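You operate a simulated robot arm through the tools that you are given. There is no shell and no other tool.

You run a simulated robot arm. Do the job below in one go: nothing can be reset, and whatever is moved stays where it is left.

JOB
Clear the stop and run the arc in the machine with the time on mid.
Fine: pull the red stop button out, push reset once, hold lever on, set the time knob; push the green go button once when the heat lamp is out and wait for the done lamp.

Only the result counts: the job must be done as asked and must still hold three seconds after the hand-in. Knocking over, shifting, dropping, spilling or breaking anything else fails it.

ROBOT AND FRAMES
A 7-joint arm with a two-finger parallel gripper, fixed in place. Base frame: the origin is on the floor under the middle of its stand, x ahead of it, y to its left, z up. Readings come in m, rad, newtons and seconds.
It reaches about 1.479 m from its shoulder. Its first joint turns from -2.897 to 2.897 rad. Payload 4.4 kg.
Tool frame: the origin (TCP) lies between the finger pads and is the grasp point; the fingertips stand 0.023 m ahead of it; z points along the fingers, y is the line along which they close. Largest opening 0.094 m; finger width 0.038, thickness 0.01; the body of the gripper, 0.054 by 0.096 m, starts 0.039 m behind the TCP.
Orientation is that of the tool frame in the base frame, as [roll, pitch, yaw] about the fixed x, y, z axes, in that order (R = Rz(yaw) Ry(pitch) Rx(roll)). With the fingers straight down and closing along the base's y, the tool's x points along the base's -x, its y along +y and its z along -z.

CONTROLS
- The arm moves only by the tool jog_arm. Its argument "increments" is a list of rows, each a list of 7 numbers: the turn, a rotation vector about the base's x, y, z in rad, then the shift along the base's x, y, z in m, then the opening, from 0 (shut) to 1 (fully open). In form: [[ax, ay, az, x, y, z, gripper], ...]. A call has 1 to 20 rows; each row shifts and turns the commanded pose from where the row before left it. Each row takes 0.2 s and may step no farther than 0.05 m and 0.15 rad from the row before; otherwise, or with a gripper value out of range, the whole call is refused. Where a pose cannot be reached the arm comes as near as it can. A force on the tool above 60 N (or 10 N above the force at the start of the call, whichever is more), or a blocked arm, ends the call early, and 0.2 s more pass. Each finger travels about 0.072 m/s and halts on what it meets, pressing with about 33 N; the grip force reading is that of the motor and also rises with nothing between the fingers. The clock runs only during rows and for 0.2 s after the last one: add rows that do not move to give the fingers time. The reply holds the time, the measured pose of the TCP, the force on the tool along the base axes, the opening and the grip force, in the units named above and with some noise, with the torque about the TCP (base axes, N m) and any sound that the robot's microphone picked up.
- Cameras (640 x 400 px; columns grow to the right, rows downward): "scene" is fixed at [0.402, -0.6513, 1.743]; the picture's right is [0.95, -0.32, 0.00], its down [-0.16, -0.48, -0.86] and it looks along [0.28, 0.82, -0.51] (base axes); focal length 360 px, centre (320, 200). "wrist" rides on the gripper at [0.086, 0.016, -0.075] in the tool frame; the picture's right is [-0.18, 0.98, 0.00], its down [-0.58, -0.11, -0.81] and it looks along [-0.79, -0.15, 0.59] (tool axes); focal length 243 px, centre (320, 200). There is no depth. A picture from a camera that has moved, and an enlarged one, comes with that camera's place and axes in the base frame and with its lens.
- capture(camera): a new picture of that camera. No time passes.
- inspect(camera, box): a new picture of the part [left, top, right, bottom] of that camera's present view, enlarged. No time passes.
- finish_job(): hands the job in; it is judged then, once.

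Nothing tells you positions but the pictures and the camera data. Unless the task says otherwise, let go and move clear before handing in.

The tools are called as name(argument=value, ...) on one line, values as JSON. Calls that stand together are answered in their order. jog_arm: Moves the arm, as the interface text tells. Its arguments: {"type":"object","properties":{"increments":{"type":"array"}},"required":["increments"]} The other tools are called the same way: capture (camera) takes a picture; inspect (camera, box) takes an enlarged picture of a part of a camera's view; finish_job () hands the job in.

At the start:

```text
time_s: 0.0
eef_pos: [0.6694, 0.0728, 1.3971]
tcp_rot: [3.141, 0.0, -3.141]
force: [0.9, 0.3, 0.1]
moment: [0.03, 0.0, 0.03]
opening: 0.0939
grasp_force: 0.0
```

scene: 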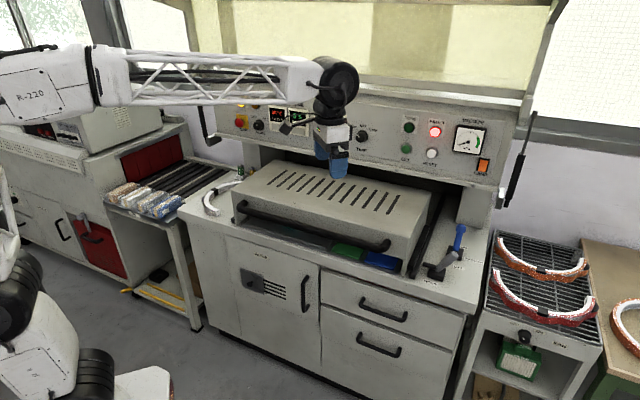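
wrist: 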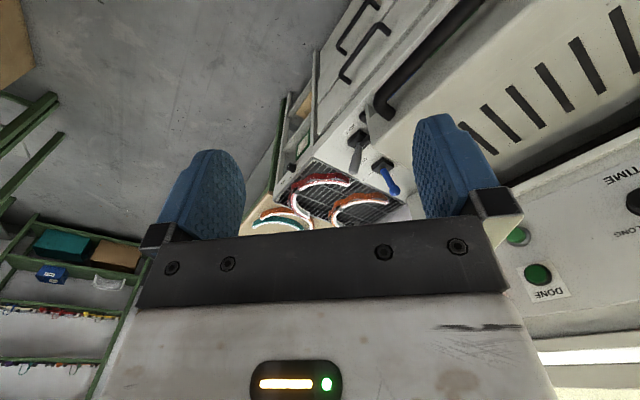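

I see a machine with a control panel at the back, partly hidden by the arm, and I need to look closer at the panel and its parts first.

inspect(camera="scene", box=[220, 80, 380, 180])

inspect(camera="scene", box=[350, 90, 510, 190])

inspect(camera="scene", box=[380, 200, 540, 300])

inspect(camera="scene", box=[170, 80, 330, 180])

inspect(camera="scene", box=[180, 200, 440, 360])

```text
4.00 times, centred on (300, 130) of scene
camera zoom: at [0.402, -0.6513, 1.743], right [0.95, -0.32, 0.0], down [-0.16, -0.48, -0.86], along [0.28, 0.82, -0.51], focal length 1442 px, centre (400, 480)
```

zoom: 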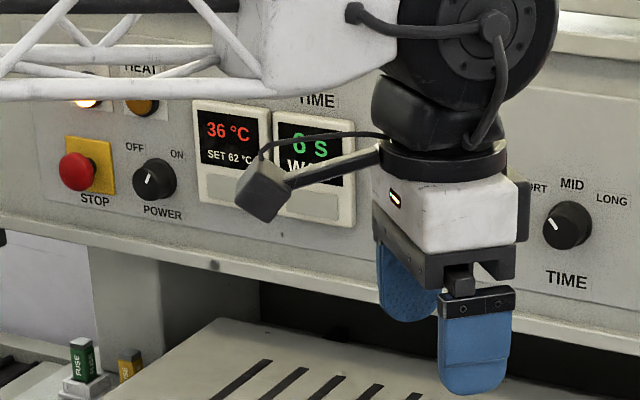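

```text
4.00 times, centred on (430, 140) of scene
camera zoom: at [0.402, -0.6513, 1.743], right [0.95, -0.32, 0.0], down [-0.16, -0.48, -0.86], along [0.28, 0.82, -0.51], focal length 1442 px, centre (-120, 440)
```

zoom: 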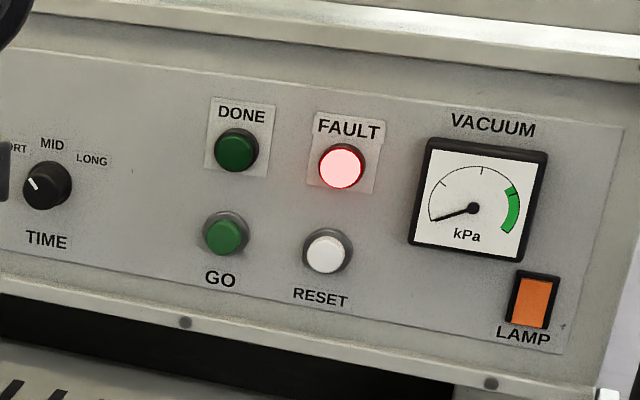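

```text
4.00 times, centred on (460, 250) of scene
camera zoom: at [0.402, -0.6513, 1.743], right [0.95, -0.32, 0.0], down [-0.16, -0.48, -0.86], along [0.28, 0.82, -0.51], focal length 1442 px, centre (-240, 0)
```

zoom: 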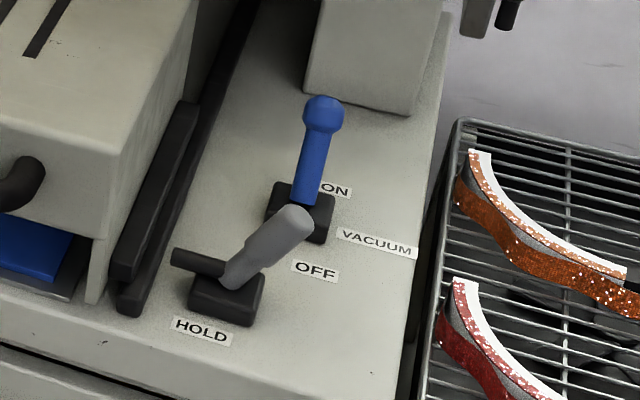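

```text
4.00 times, centred on (250, 130) of scene
camera zoom: at [0.402, -0.6513, 1.743], right [0.95, -0.32, 0.0], down [-0.16, -0.48, -0.86], along [0.28, 0.82, -0.51], focal length 1442 px, centre (600, 480)
```

zoom: 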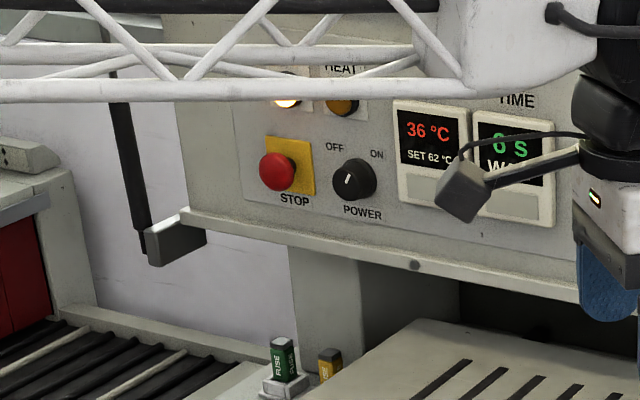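

```text
2.46 times, centred on (310, 280) of scene
camera zoom: at [0.402, -0.6513, 1.743], right [0.95, -0.32, 0.0], down [-0.16, -0.48, -0.86], along [0.28, 0.82, -0.51], focal length 887 px, centre (345, 3)
```

zoom: 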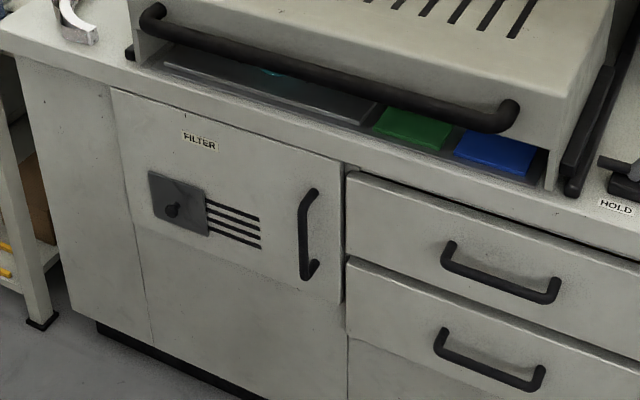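

The panel looks turned about 40° in the base frame: I place GO near (1.09, 0.40, 1.24), RESET near (1.16, 0.34, 1.24) and STOP far to the left. Next I check the hood height and lever details with zooms before moving.

inspect(camera="wrist", box=[440, 0, 640, 125])

inspect(camera="wrist", box=[320, 100, 480, 200])

inspect(camera="scene", box=[360, 170, 440, 220])

inspect(camera="scene", box=[415, 220, 495, 290])

inspect(camera="scene", box=[230, 200, 420, 280])

```text
3.20 times, centred on (540, 62) of wrist
camera zoom: at [0.5823, 0.0907, 1.4715], right [0.18, 0.98, 0.0], down [0.58, -0.11, 0.81], along [0.79, -0.15, -0.59], focal length 776 px, centre (-384, 640)
```

zoom: 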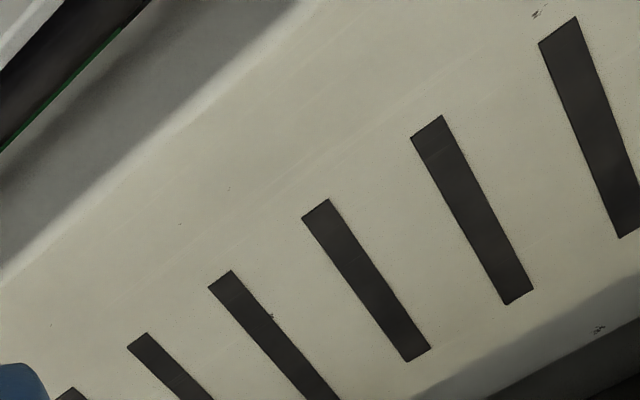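

```text
4.00 times, centred on (400, 150) of wrist
camera zoom: at [0.5823, 0.0907, 1.4715], right [0.18, 0.98, 0.0], down [0.58, -0.11, 0.81], along [0.79, -0.15, -0.59], focal length 970 px, centre (0, 400)
```

zoom: 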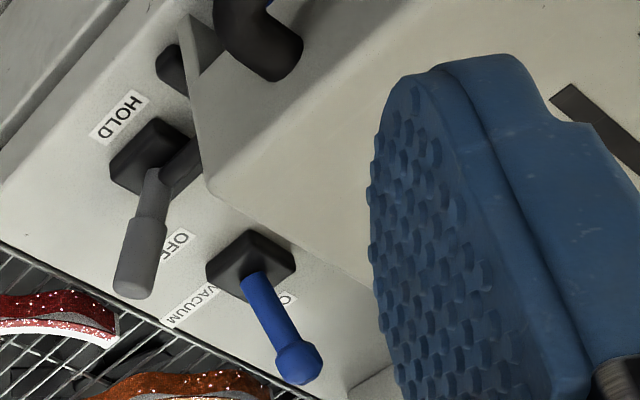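

```text
8.00 times, centred on (400, 195) of scene
camera zoom: at [0.402, -0.6513, 1.743], right [0.95, -0.32, 0.0], down [-0.16, -0.48, -0.86], along [0.28, 0.82, -0.51], focal length 2883 px, centre (-320, 240)
```

zoom: 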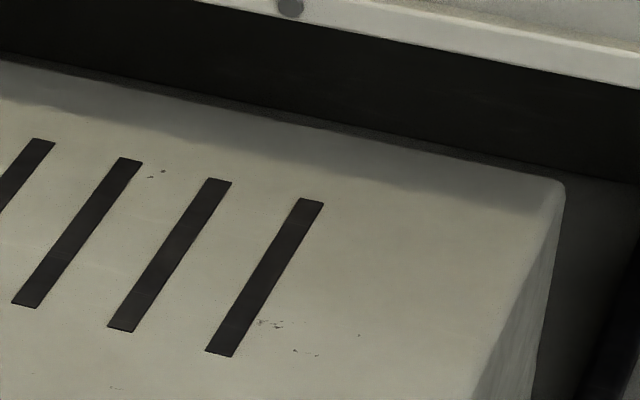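

```text
5.71 times, centred on (455, 255) of scene
camera zoom: at [0.402, -0.6513, 1.743], right [0.95, -0.32, 0.0], down [-0.16, -0.48, -0.86], along [0.28, 0.82, -0.51], focal length 2060 px, centre (-451, -114)
```

zoom: 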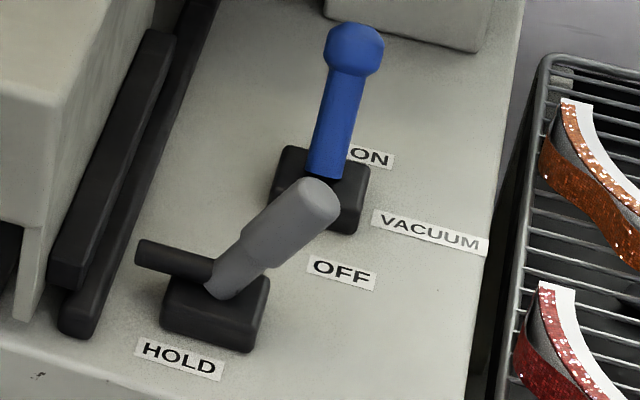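

```text
3.37 times, centred on (325, 240) of scene
camera zoom: at [0.402, -0.6513, 1.743], right [0.95, -0.32, 0.0], down [-0.16, -0.48, -0.86], along [0.28, 0.82, -0.51], focal length 1214 px, centre (303, 65)
```

zoom: 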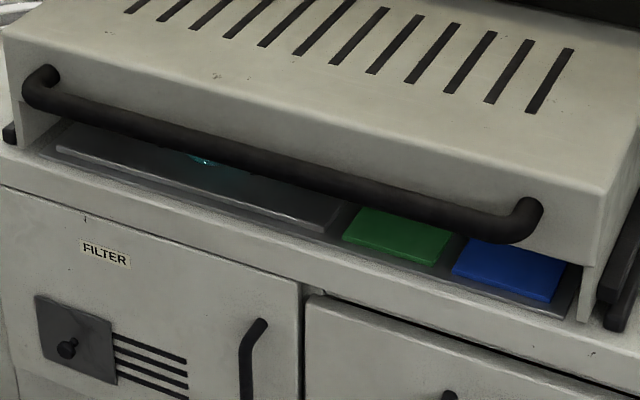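

The HOLD lever stands at about (1.09, 0.115, 0.885) leaning to the machine's right, with a black arm on its left, and the hood top is near z 1.06. Next I turn the gripper so that the wrist camera faces the panel, staying clear of everything.

jog_arm(increments=[[0, 0, 0.147, 0, 0, 0, 1], [0, 0, 0.147, 0, 0, 0, 1], [0, 0, 0.147, 0, 0, 0, 1], [0, 0, 0.147, 0, 0, 0, 1], [0, 0, 0.147, 0, 0, 0, 1], [0, 0, 0.147, 0, 0, 0, 1], [0, 0, 0.147, 0, 0, 0, 1], [0.0944, -0.082, 0, 0, 0, 0, 1], [0.0944, -0.082, 0, 0, 0, 0, 1], [0.0944, -0.082, 0, 0, 0, 0, 1], [0.0944, -0.082, 0, 0, 0, 0, 1], [0, 0, 0, 0, 0, 0, 1]])

capture(camera="wrist")

capture(camera="scene")

```text
time_s: 2.6
eef_pos: [0.6684, 0.0734, 1.3965]
tcp_rot: [-3.048, 0.494, -2.09]
force: [0.1, -0.6, 0.1]
moment: [0.02, 0.0, 0.01]
opening: 0.094
grasp_force: 0.0
```

```text
taken
camera wrist: at [0.5936, -0.0093, 1.4195], right [-0.75, 0.66, 0.01], down [0.09, 0.09, 0.99], along [0.66, 0.74, -0.13], focal length 243 px, centre (320, 200)
```

wrist: 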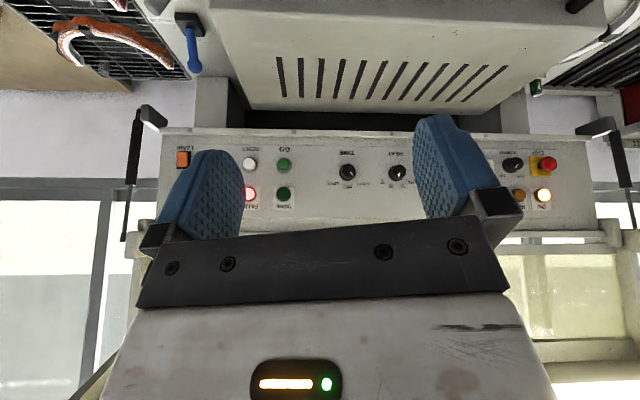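

```text
taken
```

scene: 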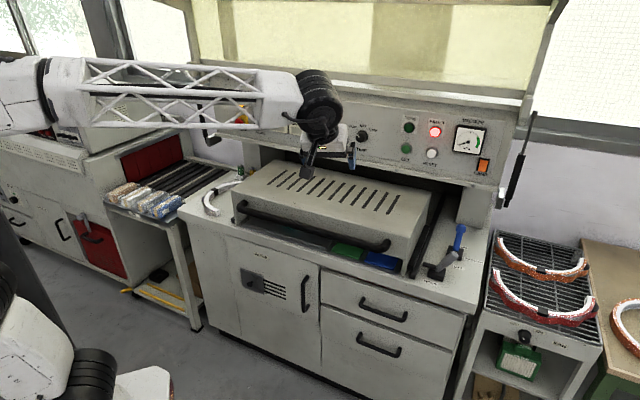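

The panel is now square to the wrist camera (upside down), so I can read all controls. I zoom in on each part to fix positions and states.

inspect(camera="wrist", box=[160, 130, 320, 230])

inspect(camera="wrist", box=[310, 130, 470, 230])

inspect(camera="wrist", box=[460, 130, 620, 230])

inspect(camera="wrist", box=[140, 0, 300, 100])

inspect(camera="scene", box=[415, 215, 515, 295])

```text
4.00 times, centred on (240, 180) of wrist
camera zoom: at [0.5936, -0.0093, 1.4195], right [-0.75, 0.66, 0.01], down [0.09, 0.09, 0.99], along [0.66, 0.74, -0.13], focal length 970 px, centre (640, 280)
```

zoom: 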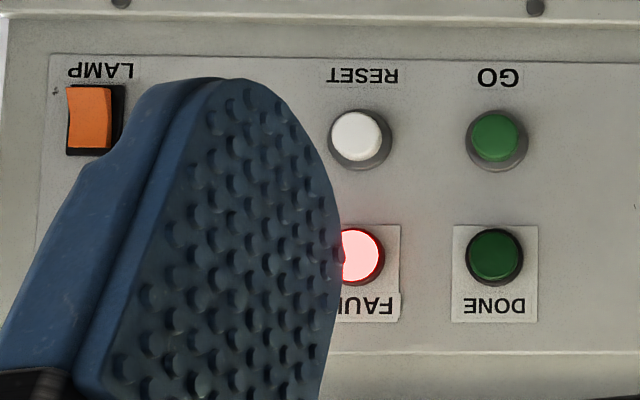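

```text
4.00 times, centred on (390, 180) of wrist
camera zoom: at [0.5936, -0.0093, 1.4195], right [-0.75, 0.66, 0.01], down [0.09, 0.09, 0.99], along [0.66, 0.74, -0.13], focal length 970 px, centre (40, 280)
```

zoom: 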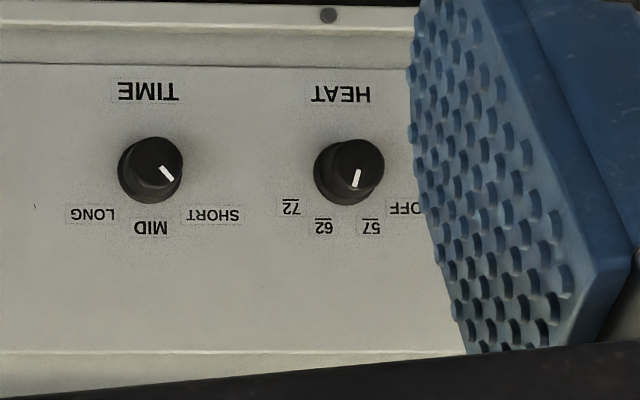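

```text
4.00 times, centred on (540, 180) of wrist
camera zoom: at [0.5936, -0.0093, 1.4195], right [-0.75, 0.66, 0.01], down [0.09, 0.09, 0.99], along [0.66, 0.74, -0.13], focal length 970 px, centre (-560, 280)
```

zoom: 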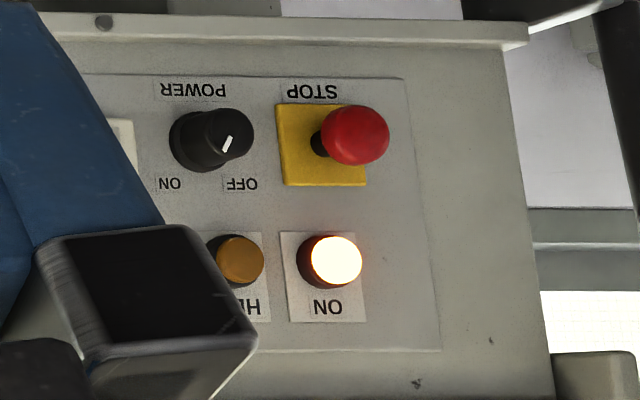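

```text
4.00 times, centred on (220, 50) of wrist
camera zoom: at [0.5936, -0.0093, 1.4195], right [-0.75, 0.66, 0.01], down [0.09, 0.09, 0.99], along [0.66, 0.74, -0.13], focal length 970 px, centre (720, 800)
```

zoom: 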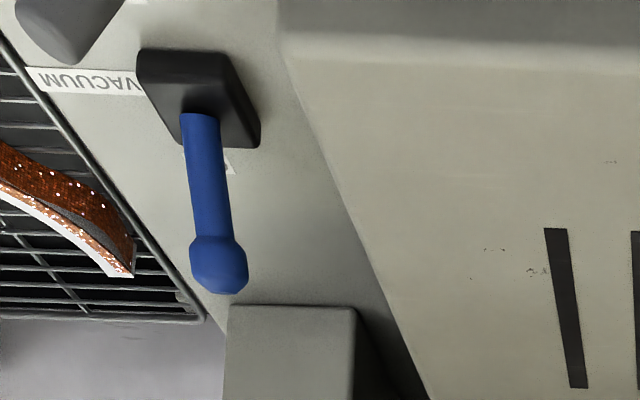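

```text
5.00 times, centred on (465, 255) of scene
camera zoom: at [0.402, -0.6513, 1.743], right [0.95, -0.32, 0.0], down [-0.16, -0.48, -0.86], along [0.28, 0.82, -0.51], focal length 1802 px, centre (-405, -75)
```

zoom: 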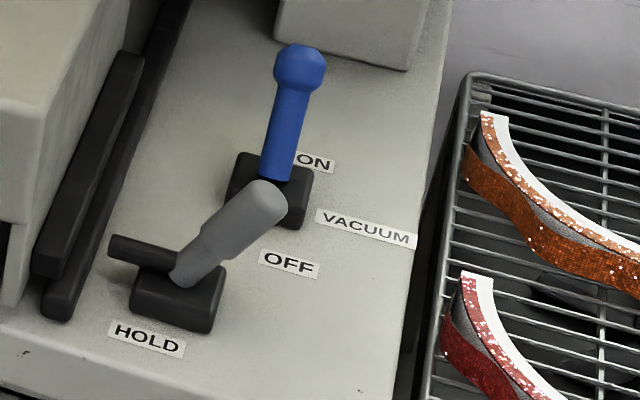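

Panel plane runs about 43° clockwise of base x, vertical, at roughly 1.04 m along its inward normal; the STOP head's front is near (0.554, 0.862, 1.246), POWER is on and HEAT lamp dark. Now I level the gripper so the fingers point straight into the panel.

jog_arm(increments=[[0.0274, 0.0315, -0.0764, 0, 0, 0, 1], [0.0274, 0.0315, -0.0764, 0, 0, 0, 1], [0.101, -0.0878, 0, 0, 0, 0, 1], [0.101, -0.0878, 0, 0, 0, 0, 1], [0.101, -0.0878, 0, 0, 0, 0, 1], [0.101, -0.0878, 0, 0, 0, 0, 1], [0.101, -0.0878, 0, 0, 0, 0, 1], [0.101, -0.0878, 0, 0, 0, 0, 1], [0.101, -0.0878, 0, 0, 0, 0, 1], [0.101, -0.0878, 0, 0, 0, 0, 1], [0, 0, -0.035, 0, 0, 0, 1], [0, 0, 0, 0, 0, 0, 1]])

capture(camera="wrist")

capture(camera="scene")

```text
time_s: 5.2
eef_pos: [0.6666, 0.0714, 1.3968]
tcp_rot: [0.678, 1.569, 1.5]
force: [-0.4, -0.4, 0.5]
moment: [0.0, 0.0, 0.02]
opening: 0.094
grasp_force: 0.0
```

```text
taken
camera wrist: at [0.6054, 0.0308, 1.31], right [-0.72, 0.67, 0.18], down [-0.47, -0.66, 0.58], along [0.51, 0.33, 0.79], focal length 243 px, centre (320, 200)
```

wrist: 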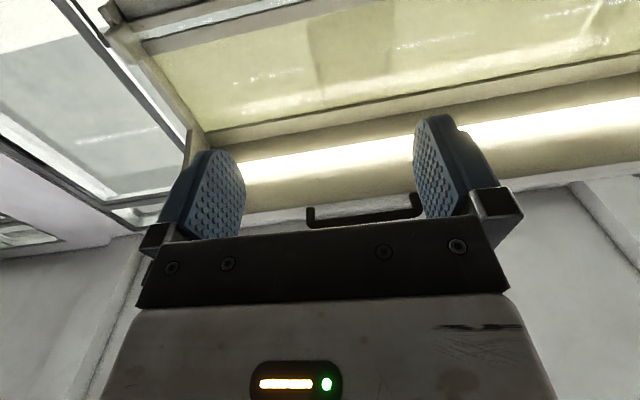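

```text
taken
```

scene: 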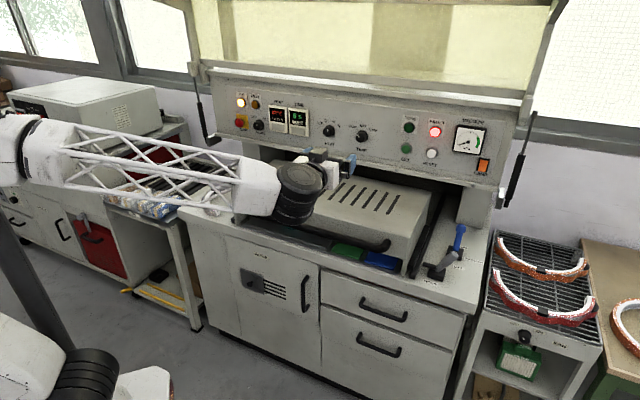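

The fingers are now level and point into the panel, and the scene view shows the whole panel free. I zoom once on the displays and refine STOP, then approach it.

inspect(camera="scene", box=[225, 85, 325, 148])

inspect(camera="scene", box=[300, 95, 400, 158])

```text
6.35 times, centred on (275, 116) of scene
camera zoom: at [0.402, -0.6513, 1.743], right [0.95, -0.32, 0.0], down [-0.16, -0.48, -0.86], along [0.28, 0.82, -0.51], focal length 2288 px, centre (606, 730)
```

zoom: 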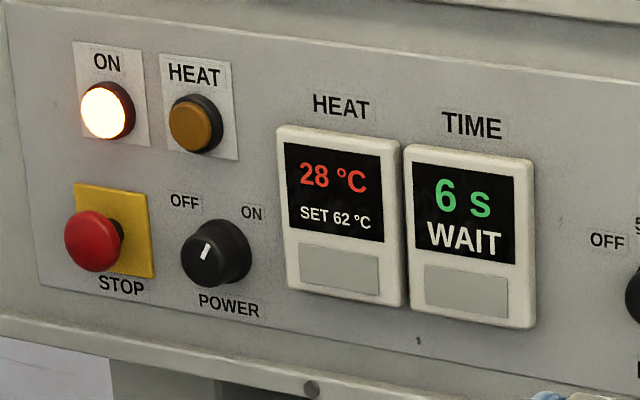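

```text
6.35 times, centred on (350, 126) of scene
camera zoom: at [0.402, -0.6513, 1.743], right [0.95, -0.32, 0.0], down [-0.16, -0.48, -0.86], along [0.28, 0.82, -0.51], focal length 2288 px, centre (130, 667)
```

zoom: 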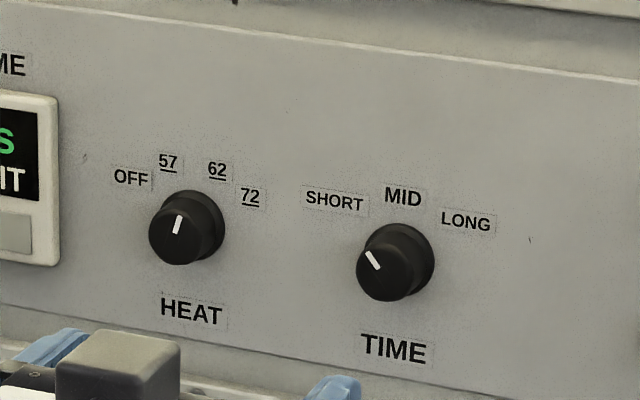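

STOP is clearly pressed in (head ~42 mm across), heat reads 28 °C falling, TIME points at SHORT and the display shows WAIT. I move the open fingers to about 12 cm in front of STOP.

jog_arm(increments=[[0, 0, 0, -0.01225, 0.0439, -0.0094, 1], [0, 0, 0, -0.01225, 0.0439, -0.0094, 1], [0, 0, 0, -0.01225, 0.0439, -0.0094, 1], [0, 0, 0, -0.01225, 0.0439, -0.0094, 1], [0, 0, 0, -0.01225, 0.0439, -0.0094, 1], [0, 0, 0, -0.01225, 0.0439, -0.0094, 1], [0, 0, 0, -0.01225, 0.0439, -0.0094, 1], [0, 0, 0, -0.01225, 0.0439, -0.0094, 1], [0, 0, 0, -0.01225, 0.0439, -0.0094, 1], [0, 0, 0, -0.01225, 0.0439, -0.0094, 1], [0, 0, 0, -0.01225, 0.0439, -0.0094, 0.9], [0, 0, 0, -0.01225, 0.0439, -0.0094, 0.8], [0, 0, 0, -0.01225, 0.0439, -0.0094, 0.72], [0, 0, 0, -0.01225, 0.0439, -0.0094, 0.72], [0, 0, 0, 0, 0, 0, 0.72], [0, 0, 0, 0, 0, 0, 0.72]])

capture(camera="wrist")

capture(camera="scene")

```text
time_s: 8.6
eef_pos: [0.558, 0.639, 1.2813]
tcp_rot: [-1.675, 1.424, -0.768]
force: [-0.8, 0.8, -0.7]
moment: [-0.01, -0.03, -0.01]
opening: 0.0679
grasp_force: 0.1
out of reach, approached as far as the arm can: row 11, 12, 13, 14
```

```text
taken
camera wrist: at [0.5086, 0.5834, 1.1933], right [-0.79, 0.62, 0.04], down [-0.47, -0.64, 0.6], along [0.4, 0.46, 0.8], focal length 243 px, centre (320, 200)
```

wrist: 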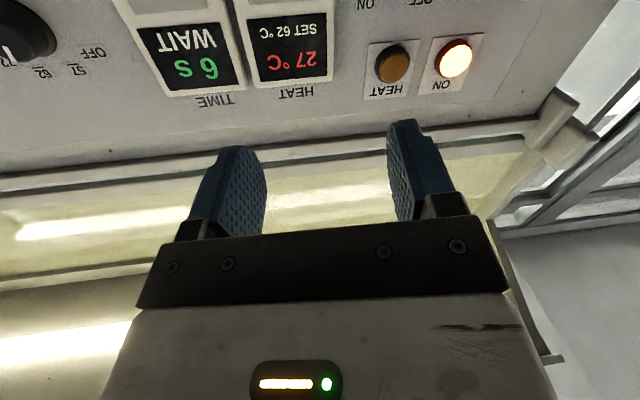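

```text
taken
```

scene: 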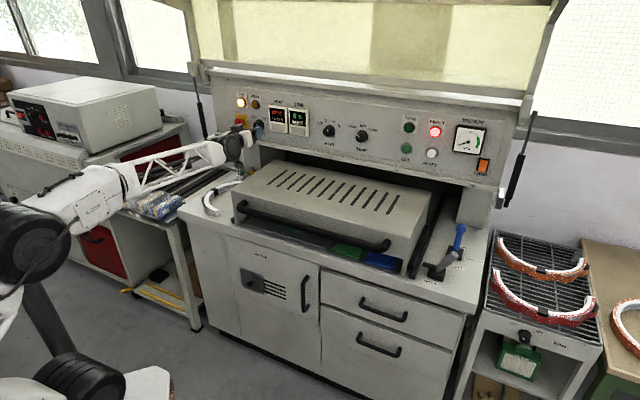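

The arm stopped short of STOP, about 7 cm to the right of the wanted line, probably a wrist joint limit. I look at the arm's posture before trying another way.

inspect(camera="scene", box=[0, 90, 320, 290])

inspect(camera="scene", box=[0, 200, 320, 400])

inspect(camera="scene", box=[190, 90, 310, 165])

```text
2.00 times, centred on (160, 190) of scene
camera zoom: at [0.402, -0.6513, 1.743], right [0.95, -0.32, 0.0], down [-0.16, -0.48, -0.86], along [0.28, 0.82, -0.51], focal length 721 px, centre (640, 220)
```

zoom: 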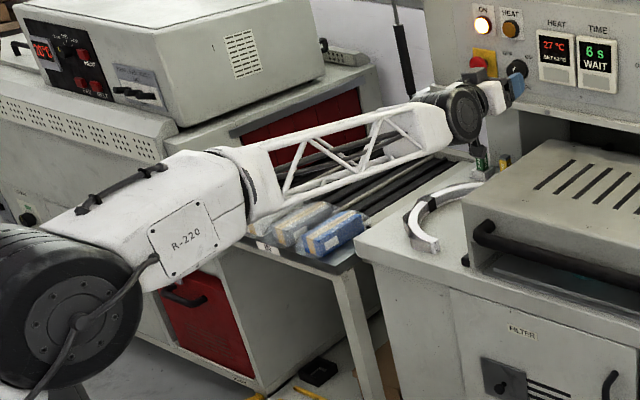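

```text
2.00 times, centred on (160, 300) of scene
camera zoom: at [0.402, -0.6513, 1.743], right [0.95, -0.32, 0.0], down [-0.16, -0.48, -0.86], along [0.28, 0.82, -0.51], focal length 721 px, centre (640, 0)
```

zoom: 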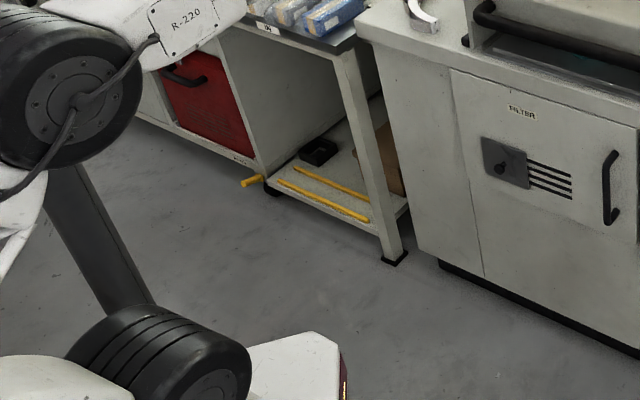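

```text
5.33 times, centred on (250, 128) of scene
camera zoom: at [0.402, -0.6513, 1.743], right [0.95, -0.32, 0.0], down [-0.16, -0.48, -0.86], along [0.28, 0.82, -0.51], focal length 1922 px, centre (693, 587)
```

zoom: 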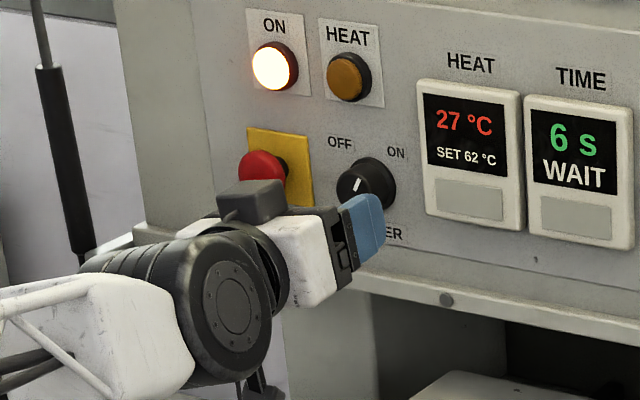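

The hand has come nearly in line with the forearm, which is where the wrist gets stuck. I back off a little, check how the commanded pose behaves, and then roll the hand so that the wrist bends sideways instead.

jog_arm(increments=[[0, 0, 0, 0.0083, -0.0351, 0, 0.72], [0, 0, 0, 0.0083, -0.0351, 0, 0.72], [0, 0, 0, 0.0083, -0.0351, 0, 0.72], [0, 0, 0, 0.0083, -0.0351, 0, 0.72], [0, 0, 0, 0.0083, -0.0351, 0, 0.72], [0, 0, 0, 0, 0, 0, 0.72]])

```text
time_s: 10.0
eef_pos: [0.599, 0.4606, 1.2798]
tcp_rot: [-1.68, 1.424, -0.773]
force: [-0.3, -0.6, -0.4]
moment: [0.01, 0.0, 0.02]
opening: 0.0678
grasp_force: 0.0
```

The commanded pose follows what the arm really reached, good. Now I roll the hand -90° about its pointing axis so that the fingers close vertically, camera to the right.

jog_arm(increments=[[-0.0916, -0.1091, -0.0059, 0, 0, 0, 0.72], [-0.0916, -0.1091, -0.0059, 0, 0, 0, 0.72], [-0.0916, -0.1091, -0.0059, 0, 0, 0, 0.72], [-0.0916, -0.1091, -0.0059, 0, 0, 0, 0.72], [-0.0916, -0.1091, -0.0059, 0, 0, 0, 0.72], [-0.0916, -0.1091, -0.0059, 0, 0, 0, 0.72], [-0.0916, -0.1091, -0.0059, 0, 0, 0, 0.72], [-0.0916, -0.1091, -0.0059, 0, 0, 0, 0.72], [-0.0916, -0.1091, -0.0059, 0, 0, 0, 0.72], [-0.0916, -0.1091, -0.0059, 0, 0, 0, 0.72], [0, 0, 0, 0, 0, 0, 0.72]])

capture(camera="scene")

capture(camera="wrist")

```text
time_s: 12.4
eef_pos: [0.5908, 0.4461, 1.3787]
tcp_rot: [-1.604, 0.003, -0.752]
force: [0.3, 0.5, 0.1]
moment: [-0.05, 0.0, 0.01]
opening: 0.0679
grasp_force: 0.0
out of reach, approached as far as the arm can: row 6, 7, 8, 9, 10
```

```text
taken
```

scene: 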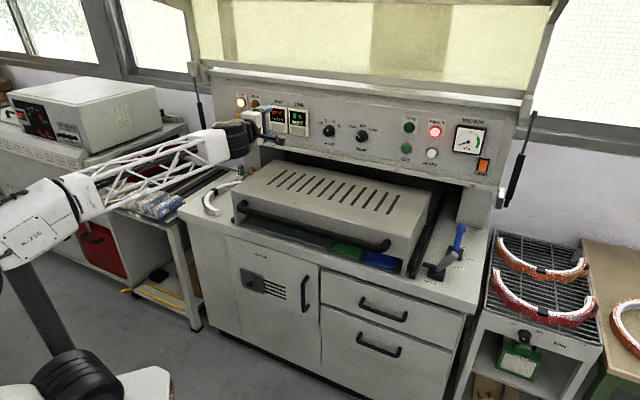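

```text
taken
camera wrist: at [0.6028, 0.3343, 1.3631], right [-0.16, 0.11, -0.98], down [-0.97, -0.19, 0.14], along [-0.17, 0.98, 0.13], focal length 243 px, centre (320, 200)
```

wrist: 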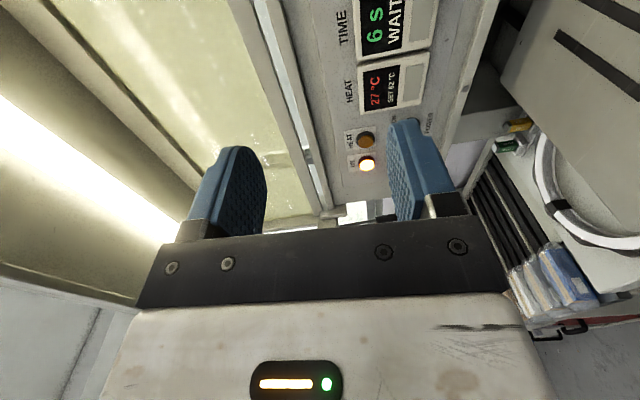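

The hand is rolled now but the arm had to rise 10 cm to do it. I try moving from here toward the spot in front of STOP in small steps and check what the arm allows.

jog_arm(increments=[[0, 0, 0, -0.0132, 0.0364, 0, 0.72], [0, 0, 0, -0.0132, 0.0364, 0, 0.72], [0, 0, 0, -0.0132, 0.0364, 0, 0.72], [0, 0, 0, -0.0132, 0.0364, 0, 0.72], [0, 0, 0, -0.0132, 0.0364, -0.01, 0.72], [0, 0, 0, -0.0132, 0.0364, -0.02, 0.72], [0, 0, 0, 0, 0, 0, 0.72]])

capture(camera="scene")

```text
time_s: 14.0
eef_pos: [0.51, 0.6646, 1.3599]
tcp_rot: [-1.57, 0.002, -0.75]
force: [0.4, 0.7, -0.7]
moment: [0.04, 0.01, -0.04]
opening: 0.0676
grasp_force: 0.0
out of reach, approached as far as the arm can: row 1
```

```text
taken
```

scene: 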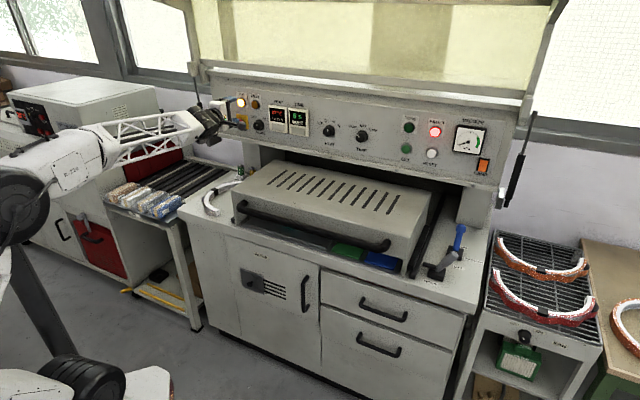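

Rolled this way the arm moves freely again; it is now at (0.51, 0.665, 1.36). I carry on down and in toward the point in front of STOP.

jog_arm(increments=[[0, 0, 0, -0.0095, 0.02, -0.0285, 0.72], [0, 0, 0, -0.0095, 0.02, -0.0285, 0.72], [0, 0, 0, -0.0095, 0.02, -0.0285, 0.72], [0, 0, 0, -0.0095, 0.02, -0.0285, 0.72], [0, 0, 0, 0, 0, 0, 0.72]])

capture(camera="scene")

capture(camera="wrist")

```text
time_s: 15.2
eef_pos: [0.4704, 0.7415, 1.2466]
tcp_rot: [-1.571, 0.0, -0.749]
force: [0.1, 0.2, -0.5]
moment: [0.01, 0.0, -0.03]
opening: 0.0677
grasp_force: 0.1
```

```text
taken
```

scene: 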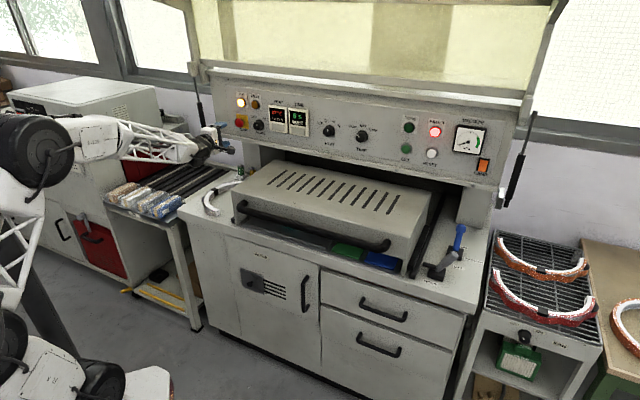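

```text
taken
camera wrist: at [0.4827, 0.6309, 1.2302], right [-0.14, 0.13, -0.98], down [-0.97, -0.19, 0.11], along [-0.18, 0.97, 0.15], focal length 243 px, centre (320, 200)
```

wrist: 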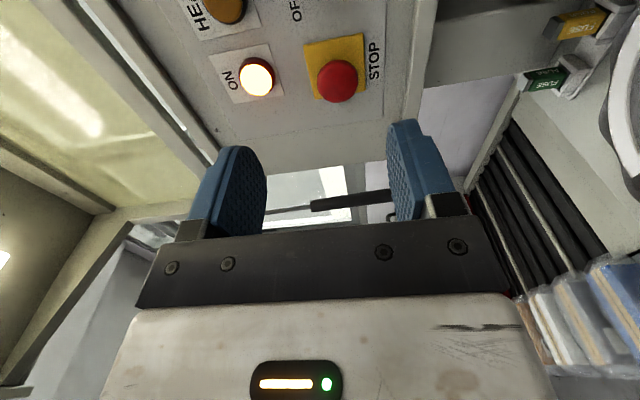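

The arm now reaches in front of STOP with the fingers closing vertically, and STOP is visible in the wrist view. I zoom both views to fix its centre relative to the fingers.

inspect(camera="wrist", box=[240, 20, 440, 145])

inspect(camera="scene", box=[200, 100, 280, 150])

```text
3.20 times, centred on (340, 82) of wrist
camera zoom: at [0.4827, 0.6309, 1.2302], right [-0.14, 0.13, -0.98], down [-0.97, -0.19, 0.11], along [-0.18, 0.97, 0.15], focal length 776 px, centre (256, 576)
```

zoom: 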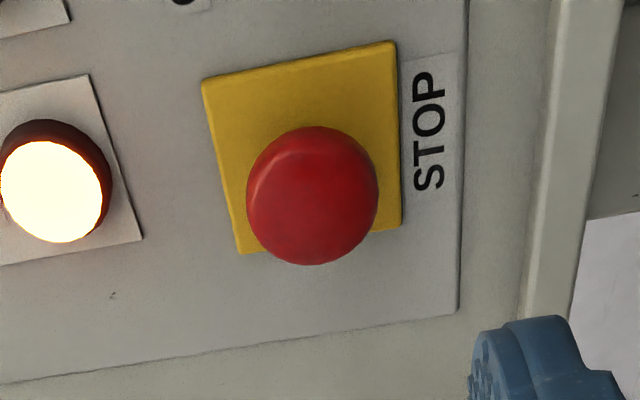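

```text
8.00 times, centred on (240, 125) of scene
camera zoom: at [0.402, -0.6513, 1.743], right [0.95, -0.32, 0.0], down [-0.16, -0.48, -0.86], along [0.28, 0.82, -0.51], focal length 2883 px, centre (960, 800)
```

zoom: 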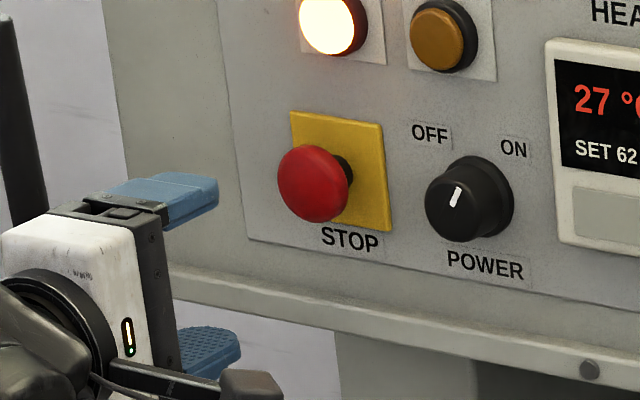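

STOP's yellow plate centre sits about 13 mm below and 3–4 cm left of my finger line. I shift there and come 5 cm closer, then re-check.

jog_arm(increments=[[0, 0, 0, 0.005, 0.0296, -0.0065, 0.72], [0, 0, 0, 0.005, 0.0296, -0.0065, 0.72], [0, 0, 0, 0, 0, 0, 0.72]])

inspect(camera="wrist", box=[200, 0, 440, 150])

inspect(camera="scene", box=[200, 100, 280, 150])

```text
time_s: 16.0
eef_pos: [0.4793, 0.7998, 1.2324]
tcp_rot: [-1.571, 0.002, -0.751]
force: [-0.7, -0.2, -0.1]
moment: [0.03, 0.0, 0.01]
opening: 0.0675
grasp_force: 0.2
```

```text
2.67 times, centred on (320, 75) of wrist
camera zoom: at [0.492, 0.6888, 1.2155], right [-0.14, 0.13, -0.98], down [-0.97, -0.19, 0.11], along [-0.18, 0.97, 0.15], focal length 647 px, centre (320, 533)
```

zoom: 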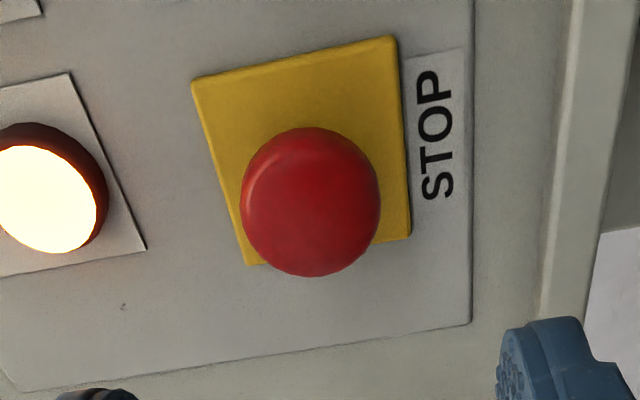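

```text
8.00 times, centred on (240, 125) of scene
camera zoom: at [0.402, -0.6513, 1.743], right [0.95, -0.32, 0.0], down [-0.16, -0.48, -0.86], along [0.28, 0.82, -0.51], focal length 2883 px, centre (960, 800)
```

zoom: 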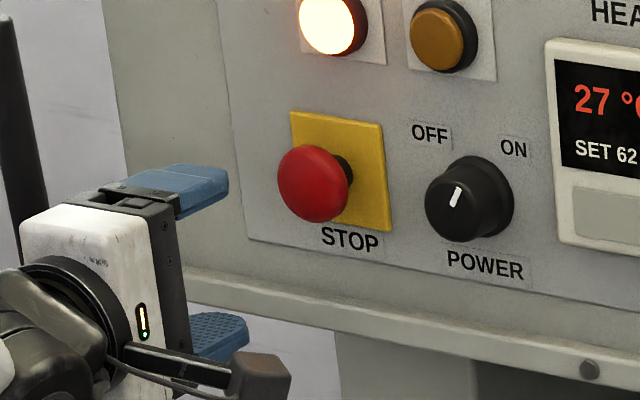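

Close-up, the panel is exactly square to my fingers; the STOP centre is 4 mm above and about 8 mm left of the finger line, panel face about 14 cm ahead. I correct and advance 7 cm.

jog_arm(increments=[[0, 0, 0, 0.0213, 0.028, 0.002, 0.72], [0, 0, 0, 0.0213, 0.028, 0.002, 0.72], [0, 0, 0, 0, 0, 0, 0.72]])

capture(camera="wrist")

inspect(camera="scene", box=[200, 100, 280, 150])

```text
time_s: 16.8
eef_pos: [0.523, 0.8573, 1.2329]
tcp_rot: [-1.571, 0.0, -0.749]
force: [-0.4, 0.4, 1.1]
moment: [0.01, 0.04, 0.02]
opening: 0.0677
grasp_force: 0.0
```

```text
taken
camera wrist: at [0.536, 0.7473, 1.216], right [-0.14, 0.13, -0.98], down [-0.97, -0.19, 0.11], along [-0.18, 0.97, 0.15], focal length 243 px, centre (320, 200)
```

wrist: 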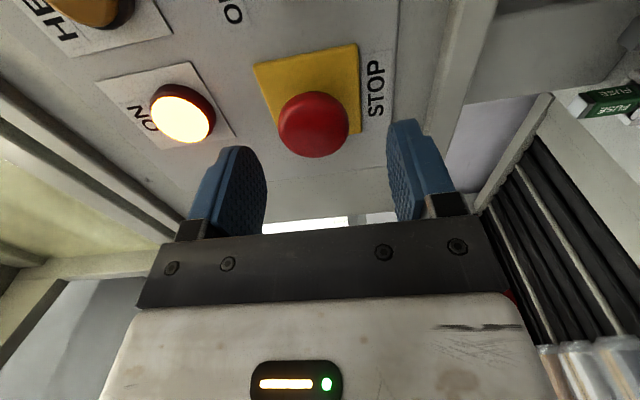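

```text
8.00 times, centred on (240, 125) of scene
camera zoom: at [0.402, -0.6513, 1.743], right [0.95, -0.32, 0.0], down [-0.16, -0.48, -0.86], along [0.28, 0.82, -0.51], focal length 2883 px, centre (960, 800)
```

zoom: 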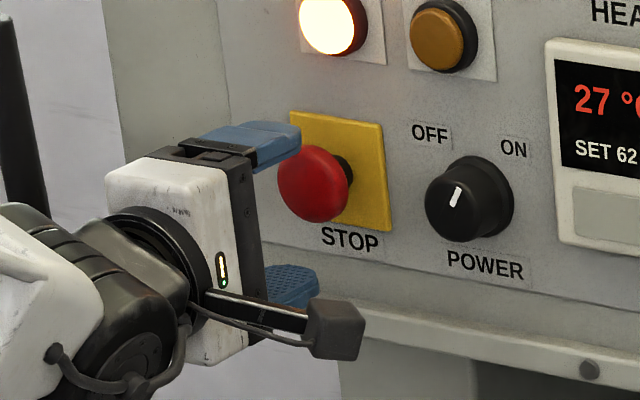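

The head is centred sideways and about 4–5 mm above the finger line, its rim about 4.5 cm ahead of the grasp point. I raise 4 mm and slide the fingers over the head in small steps.

jog_arm(increments=[[0, 0, 0, 0, 0, 0.0042, 0.72], [0, 0, 0, 0.0082, 0.0088, 0, 0.72], [0, 0, 0, 0.0082, 0.0088, 0, 0.72], [0, 0, 0, 0.0068, 0.0073, 0, 0.72], [0, 0, 0, 0, 0, 0, 0.72]])

capture(camera="wrist")

inspect(camera="scene", box=[200, 100, 280, 150])

```text
time_s: 18.0
eef_pos: [0.5466, 0.8839, 1.2404]
tcp_rot: [-1.57, 0.0, -0.751]
force: [-0.4, 0.2, 0.7]
moment: [0.03, 0.0, -0.01]
opening: 0.0677
grasp_force: 0.0
```

```text
taken
camera wrist: at [0.5595, 0.7726, 1.2221], right [-0.14, 0.13, -0.98], down [-0.97, -0.19, 0.11], along [-0.18, 0.97, 0.15], focal length 243 px, centre (320, 200)
```

wrist: 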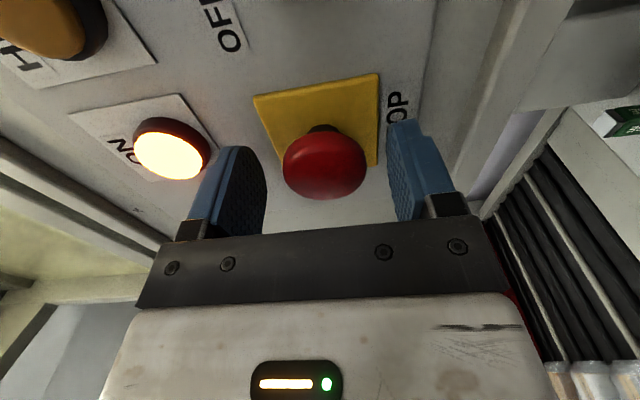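

```text
8.00 times, centred on (240, 125) of scene
camera zoom: at [0.402, -0.6513, 1.743], right [0.95, -0.32, 0.0], down [-0.16, -0.48, -0.86], along [0.28, 0.82, -0.51], focal length 2883 px, centre (960, 800)
```

zoom: 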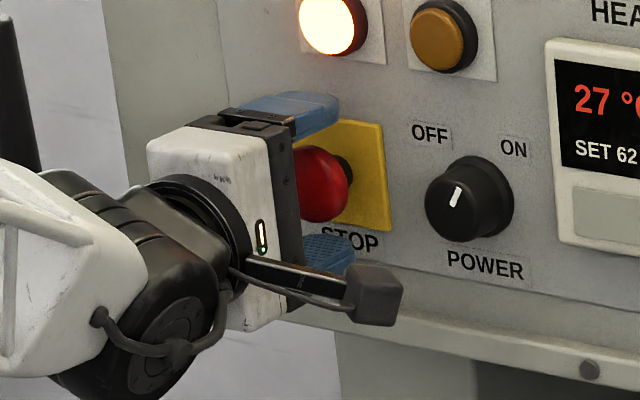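

The red head now sits between the pads, centred within 2 mm. I go 4 mm deeper and close on it.

jog_arm(increments=[[0, 0, 0, 0.0027, 0.0029, -0.001, 0.72], [0, 0, 0, 0, 0, 0, 0.55], [0, 0, 0, 0, 0, 0, 0.45], [0, 0, 0, 0, 0, 0, 0.35], [0, 0, 0, 0, 0, 0, 0.3], [0, 0, 0, 0, 0, 0, 0.3], [0, 0, 0, 0, 0, 0, 0.3]])

capture(camera="wrist")

```text
time_s: 19.6
eef_pos: [0.5495, 0.8857, 1.2375]
tcp_rot: [-1.572, 0.0, -0.751]
force: [-0.7, -2.3, -15.5]
moment: [-0.15, 0.08, 0.0]
opening: 0.0408
grasp_force: 45.2
```

```text
taken
camera wrist: at [0.5622, 0.7754, 1.2204], right [-0.14, 0.12, -0.98], down [-0.97, -0.19, 0.11], along [-0.18, 0.97, 0.15], focal length 243 px, centre (320, 200)
```

wrist: 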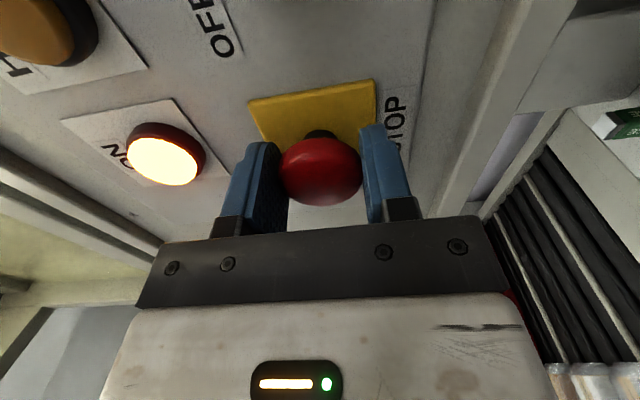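

STOP is gripped (opening 41 mm). Now I pull it straight out in small steps.

jog_arm(increments=[[0, 0, 0, -0.0027, -0.0029, -0.0005, 0.2], [0, 0, 0, -0.0027, -0.0029, 0, 0.2], [0, 0, 0, -0.0027, -0.0029, 0, 0.2], [0, 0, 0, -0.0027, -0.0029, 0, 0.2], [0, 0, 0, 0, 0, 0, 0.2]])

capture(camera="wrist")

inspect(camera="scene", box=[200, 90, 320, 165])

```text
time_s: 20.8
eef_pos: [0.5403, 0.8743, 1.2371]
tcp_rot: [-1.573, -0.001, -0.751]
force: [24.4, 34.5, -20.1]
moment: [-0.09, 0.01, -0.11]
opening: 0.0405
grasp_force: 44.8
```

```text
taken
camera wrist: at [0.5523, 0.7638, 1.2204], right [-0.14, 0.12, -0.98], down [-0.97, -0.19, 0.11], along [-0.18, 0.97, 0.15], focal length 243 px, centre (320, 200)
```

wrist: 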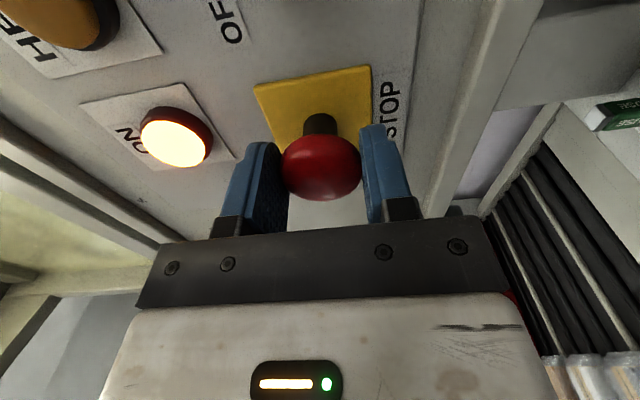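

```text
5.33 times, centred on (260, 128) of scene
camera zoom: at [0.402, -0.6513, 1.743], right [0.95, -0.32, 0.0], down [-0.16, -0.48, -0.86], along [0.28, 0.82, -0.51], focal length 1922 px, centre (640, 587)
```

zoom: 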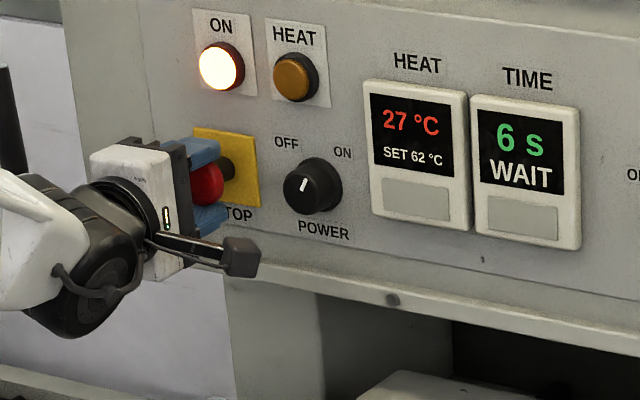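

The stem has lengthened by about 14 mm and there is 42 N on the pull. I pull 2 mm more to be sure it clicks, then relax.

jog_arm(increments=[[0, 0, 0, -0.0014, -0.0015, 0, 0.2], [0, 0, 0, 0, 0, 0, 0.2]])

capture(camera="wrist")

```text
time_s: 21.4
eef_pos: [0.5386, 0.8723, 1.2377]
tcp_rot: [-1.571, 0.001, -0.75]
force: [31.5, 27.2, -24.2]
moment: [-0.2, 0.02, -0.19]
opening: 0.0407
grasp_force: 44.7
```

```text
taken
camera wrist: at [0.551, 0.7623, 1.2204], right [-0.14, 0.12, -0.98], down [-0.97, -0.19, 0.11], along [-0.18, 0.97, 0.15], focal length 243 px, centre (320, 200)
```

wrist: 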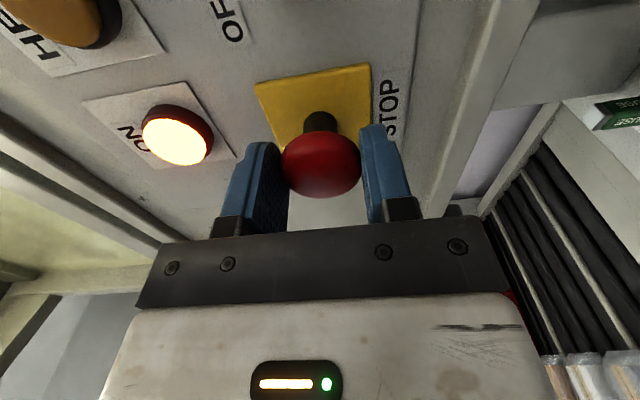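

The force no longer grows and the pads begin to slip, so the button is at its outer stop. I open the fingers and back away, then check whether it stays out.

jog_arm(increments=[[0, 0, 0, 0, 0, 0, 0.4], [0, 0, 0, 0, 0, 0, 0.55], [0, 0, 0, 0, 0, 0, 0.7], [0, 0, 0, 0, 0, 0, 0.75], [0, 0, 0, 0, 0, 0, 0.75], [0, 0, 0, -0.0136, -0.0146, 0, 0.75], [0, 0, 0, -0.0273, -0.0293, 0, 0.75], [0, 0, 0, -0.0273, -0.0293, 0, 0.75], [0, 0, 0, -0.0273, -0.0293, 0, 0.75], [0, 0, 0, 0, 0, 0, 0.75]])

capture(camera="wrist")

inspect(camera="scene", box=[200, 90, 320, 165])

inspect(camera="scene", box=[380, 100, 500, 175])

```text
time_s: 23.6
eef_pos: [0.4437, 0.7685, 1.2474]
tcp_rot: [-1.559, 0.006, -0.753]
force: [-0.2, -0.7, -0.7]
moment: [0.03, -0.01, 0.01]
opening: 0.0705
grasp_force: 0.1
```

```text
taken
camera wrist: at [0.4562, 0.6579, 1.2296], right [-0.13, 0.14, -0.98], down [-0.98, -0.19, 0.1], along [-0.18, 0.97, 0.16], focal length 243 px, centre (320, 200)
```

wrist: 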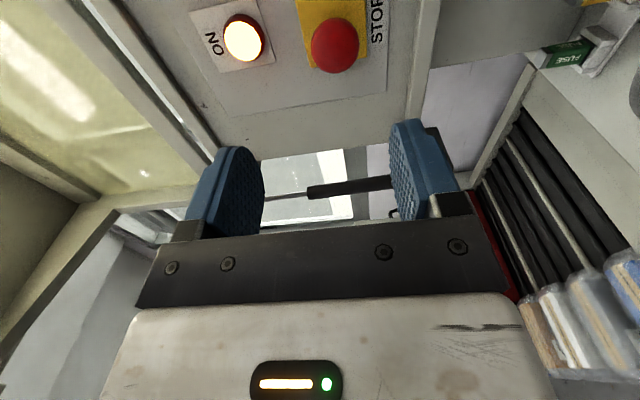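

```text
5.33 times, centred on (260, 128) of scene
camera zoom: at [0.402, -0.6513, 1.743], right [0.95, -0.32, 0.0], down [-0.16, -0.48, -0.86], along [0.28, 0.82, -0.51], focal length 1922 px, centre (640, 587)
```

zoom: 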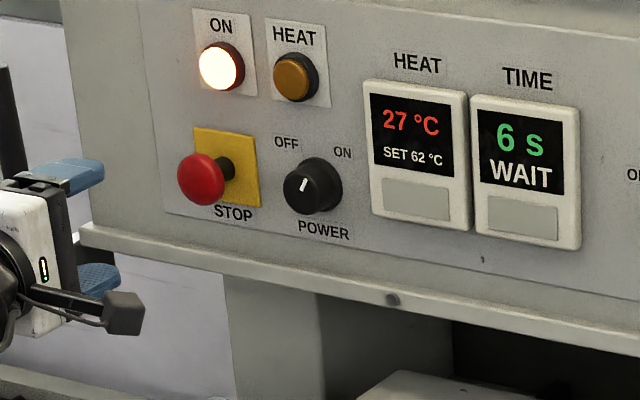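

```text
5.33 times, centred on (440, 138) of scene
camera zoom: at [0.402, -0.6513, 1.743], right [0.95, -0.32, 0.0], down [-0.16, -0.48, -0.86], along [0.28, 0.82, -0.51], focal length 1922 px, centre (-320, 533)
```

zoom: 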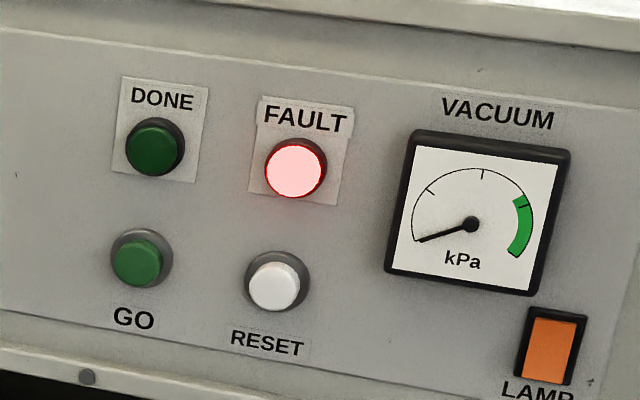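

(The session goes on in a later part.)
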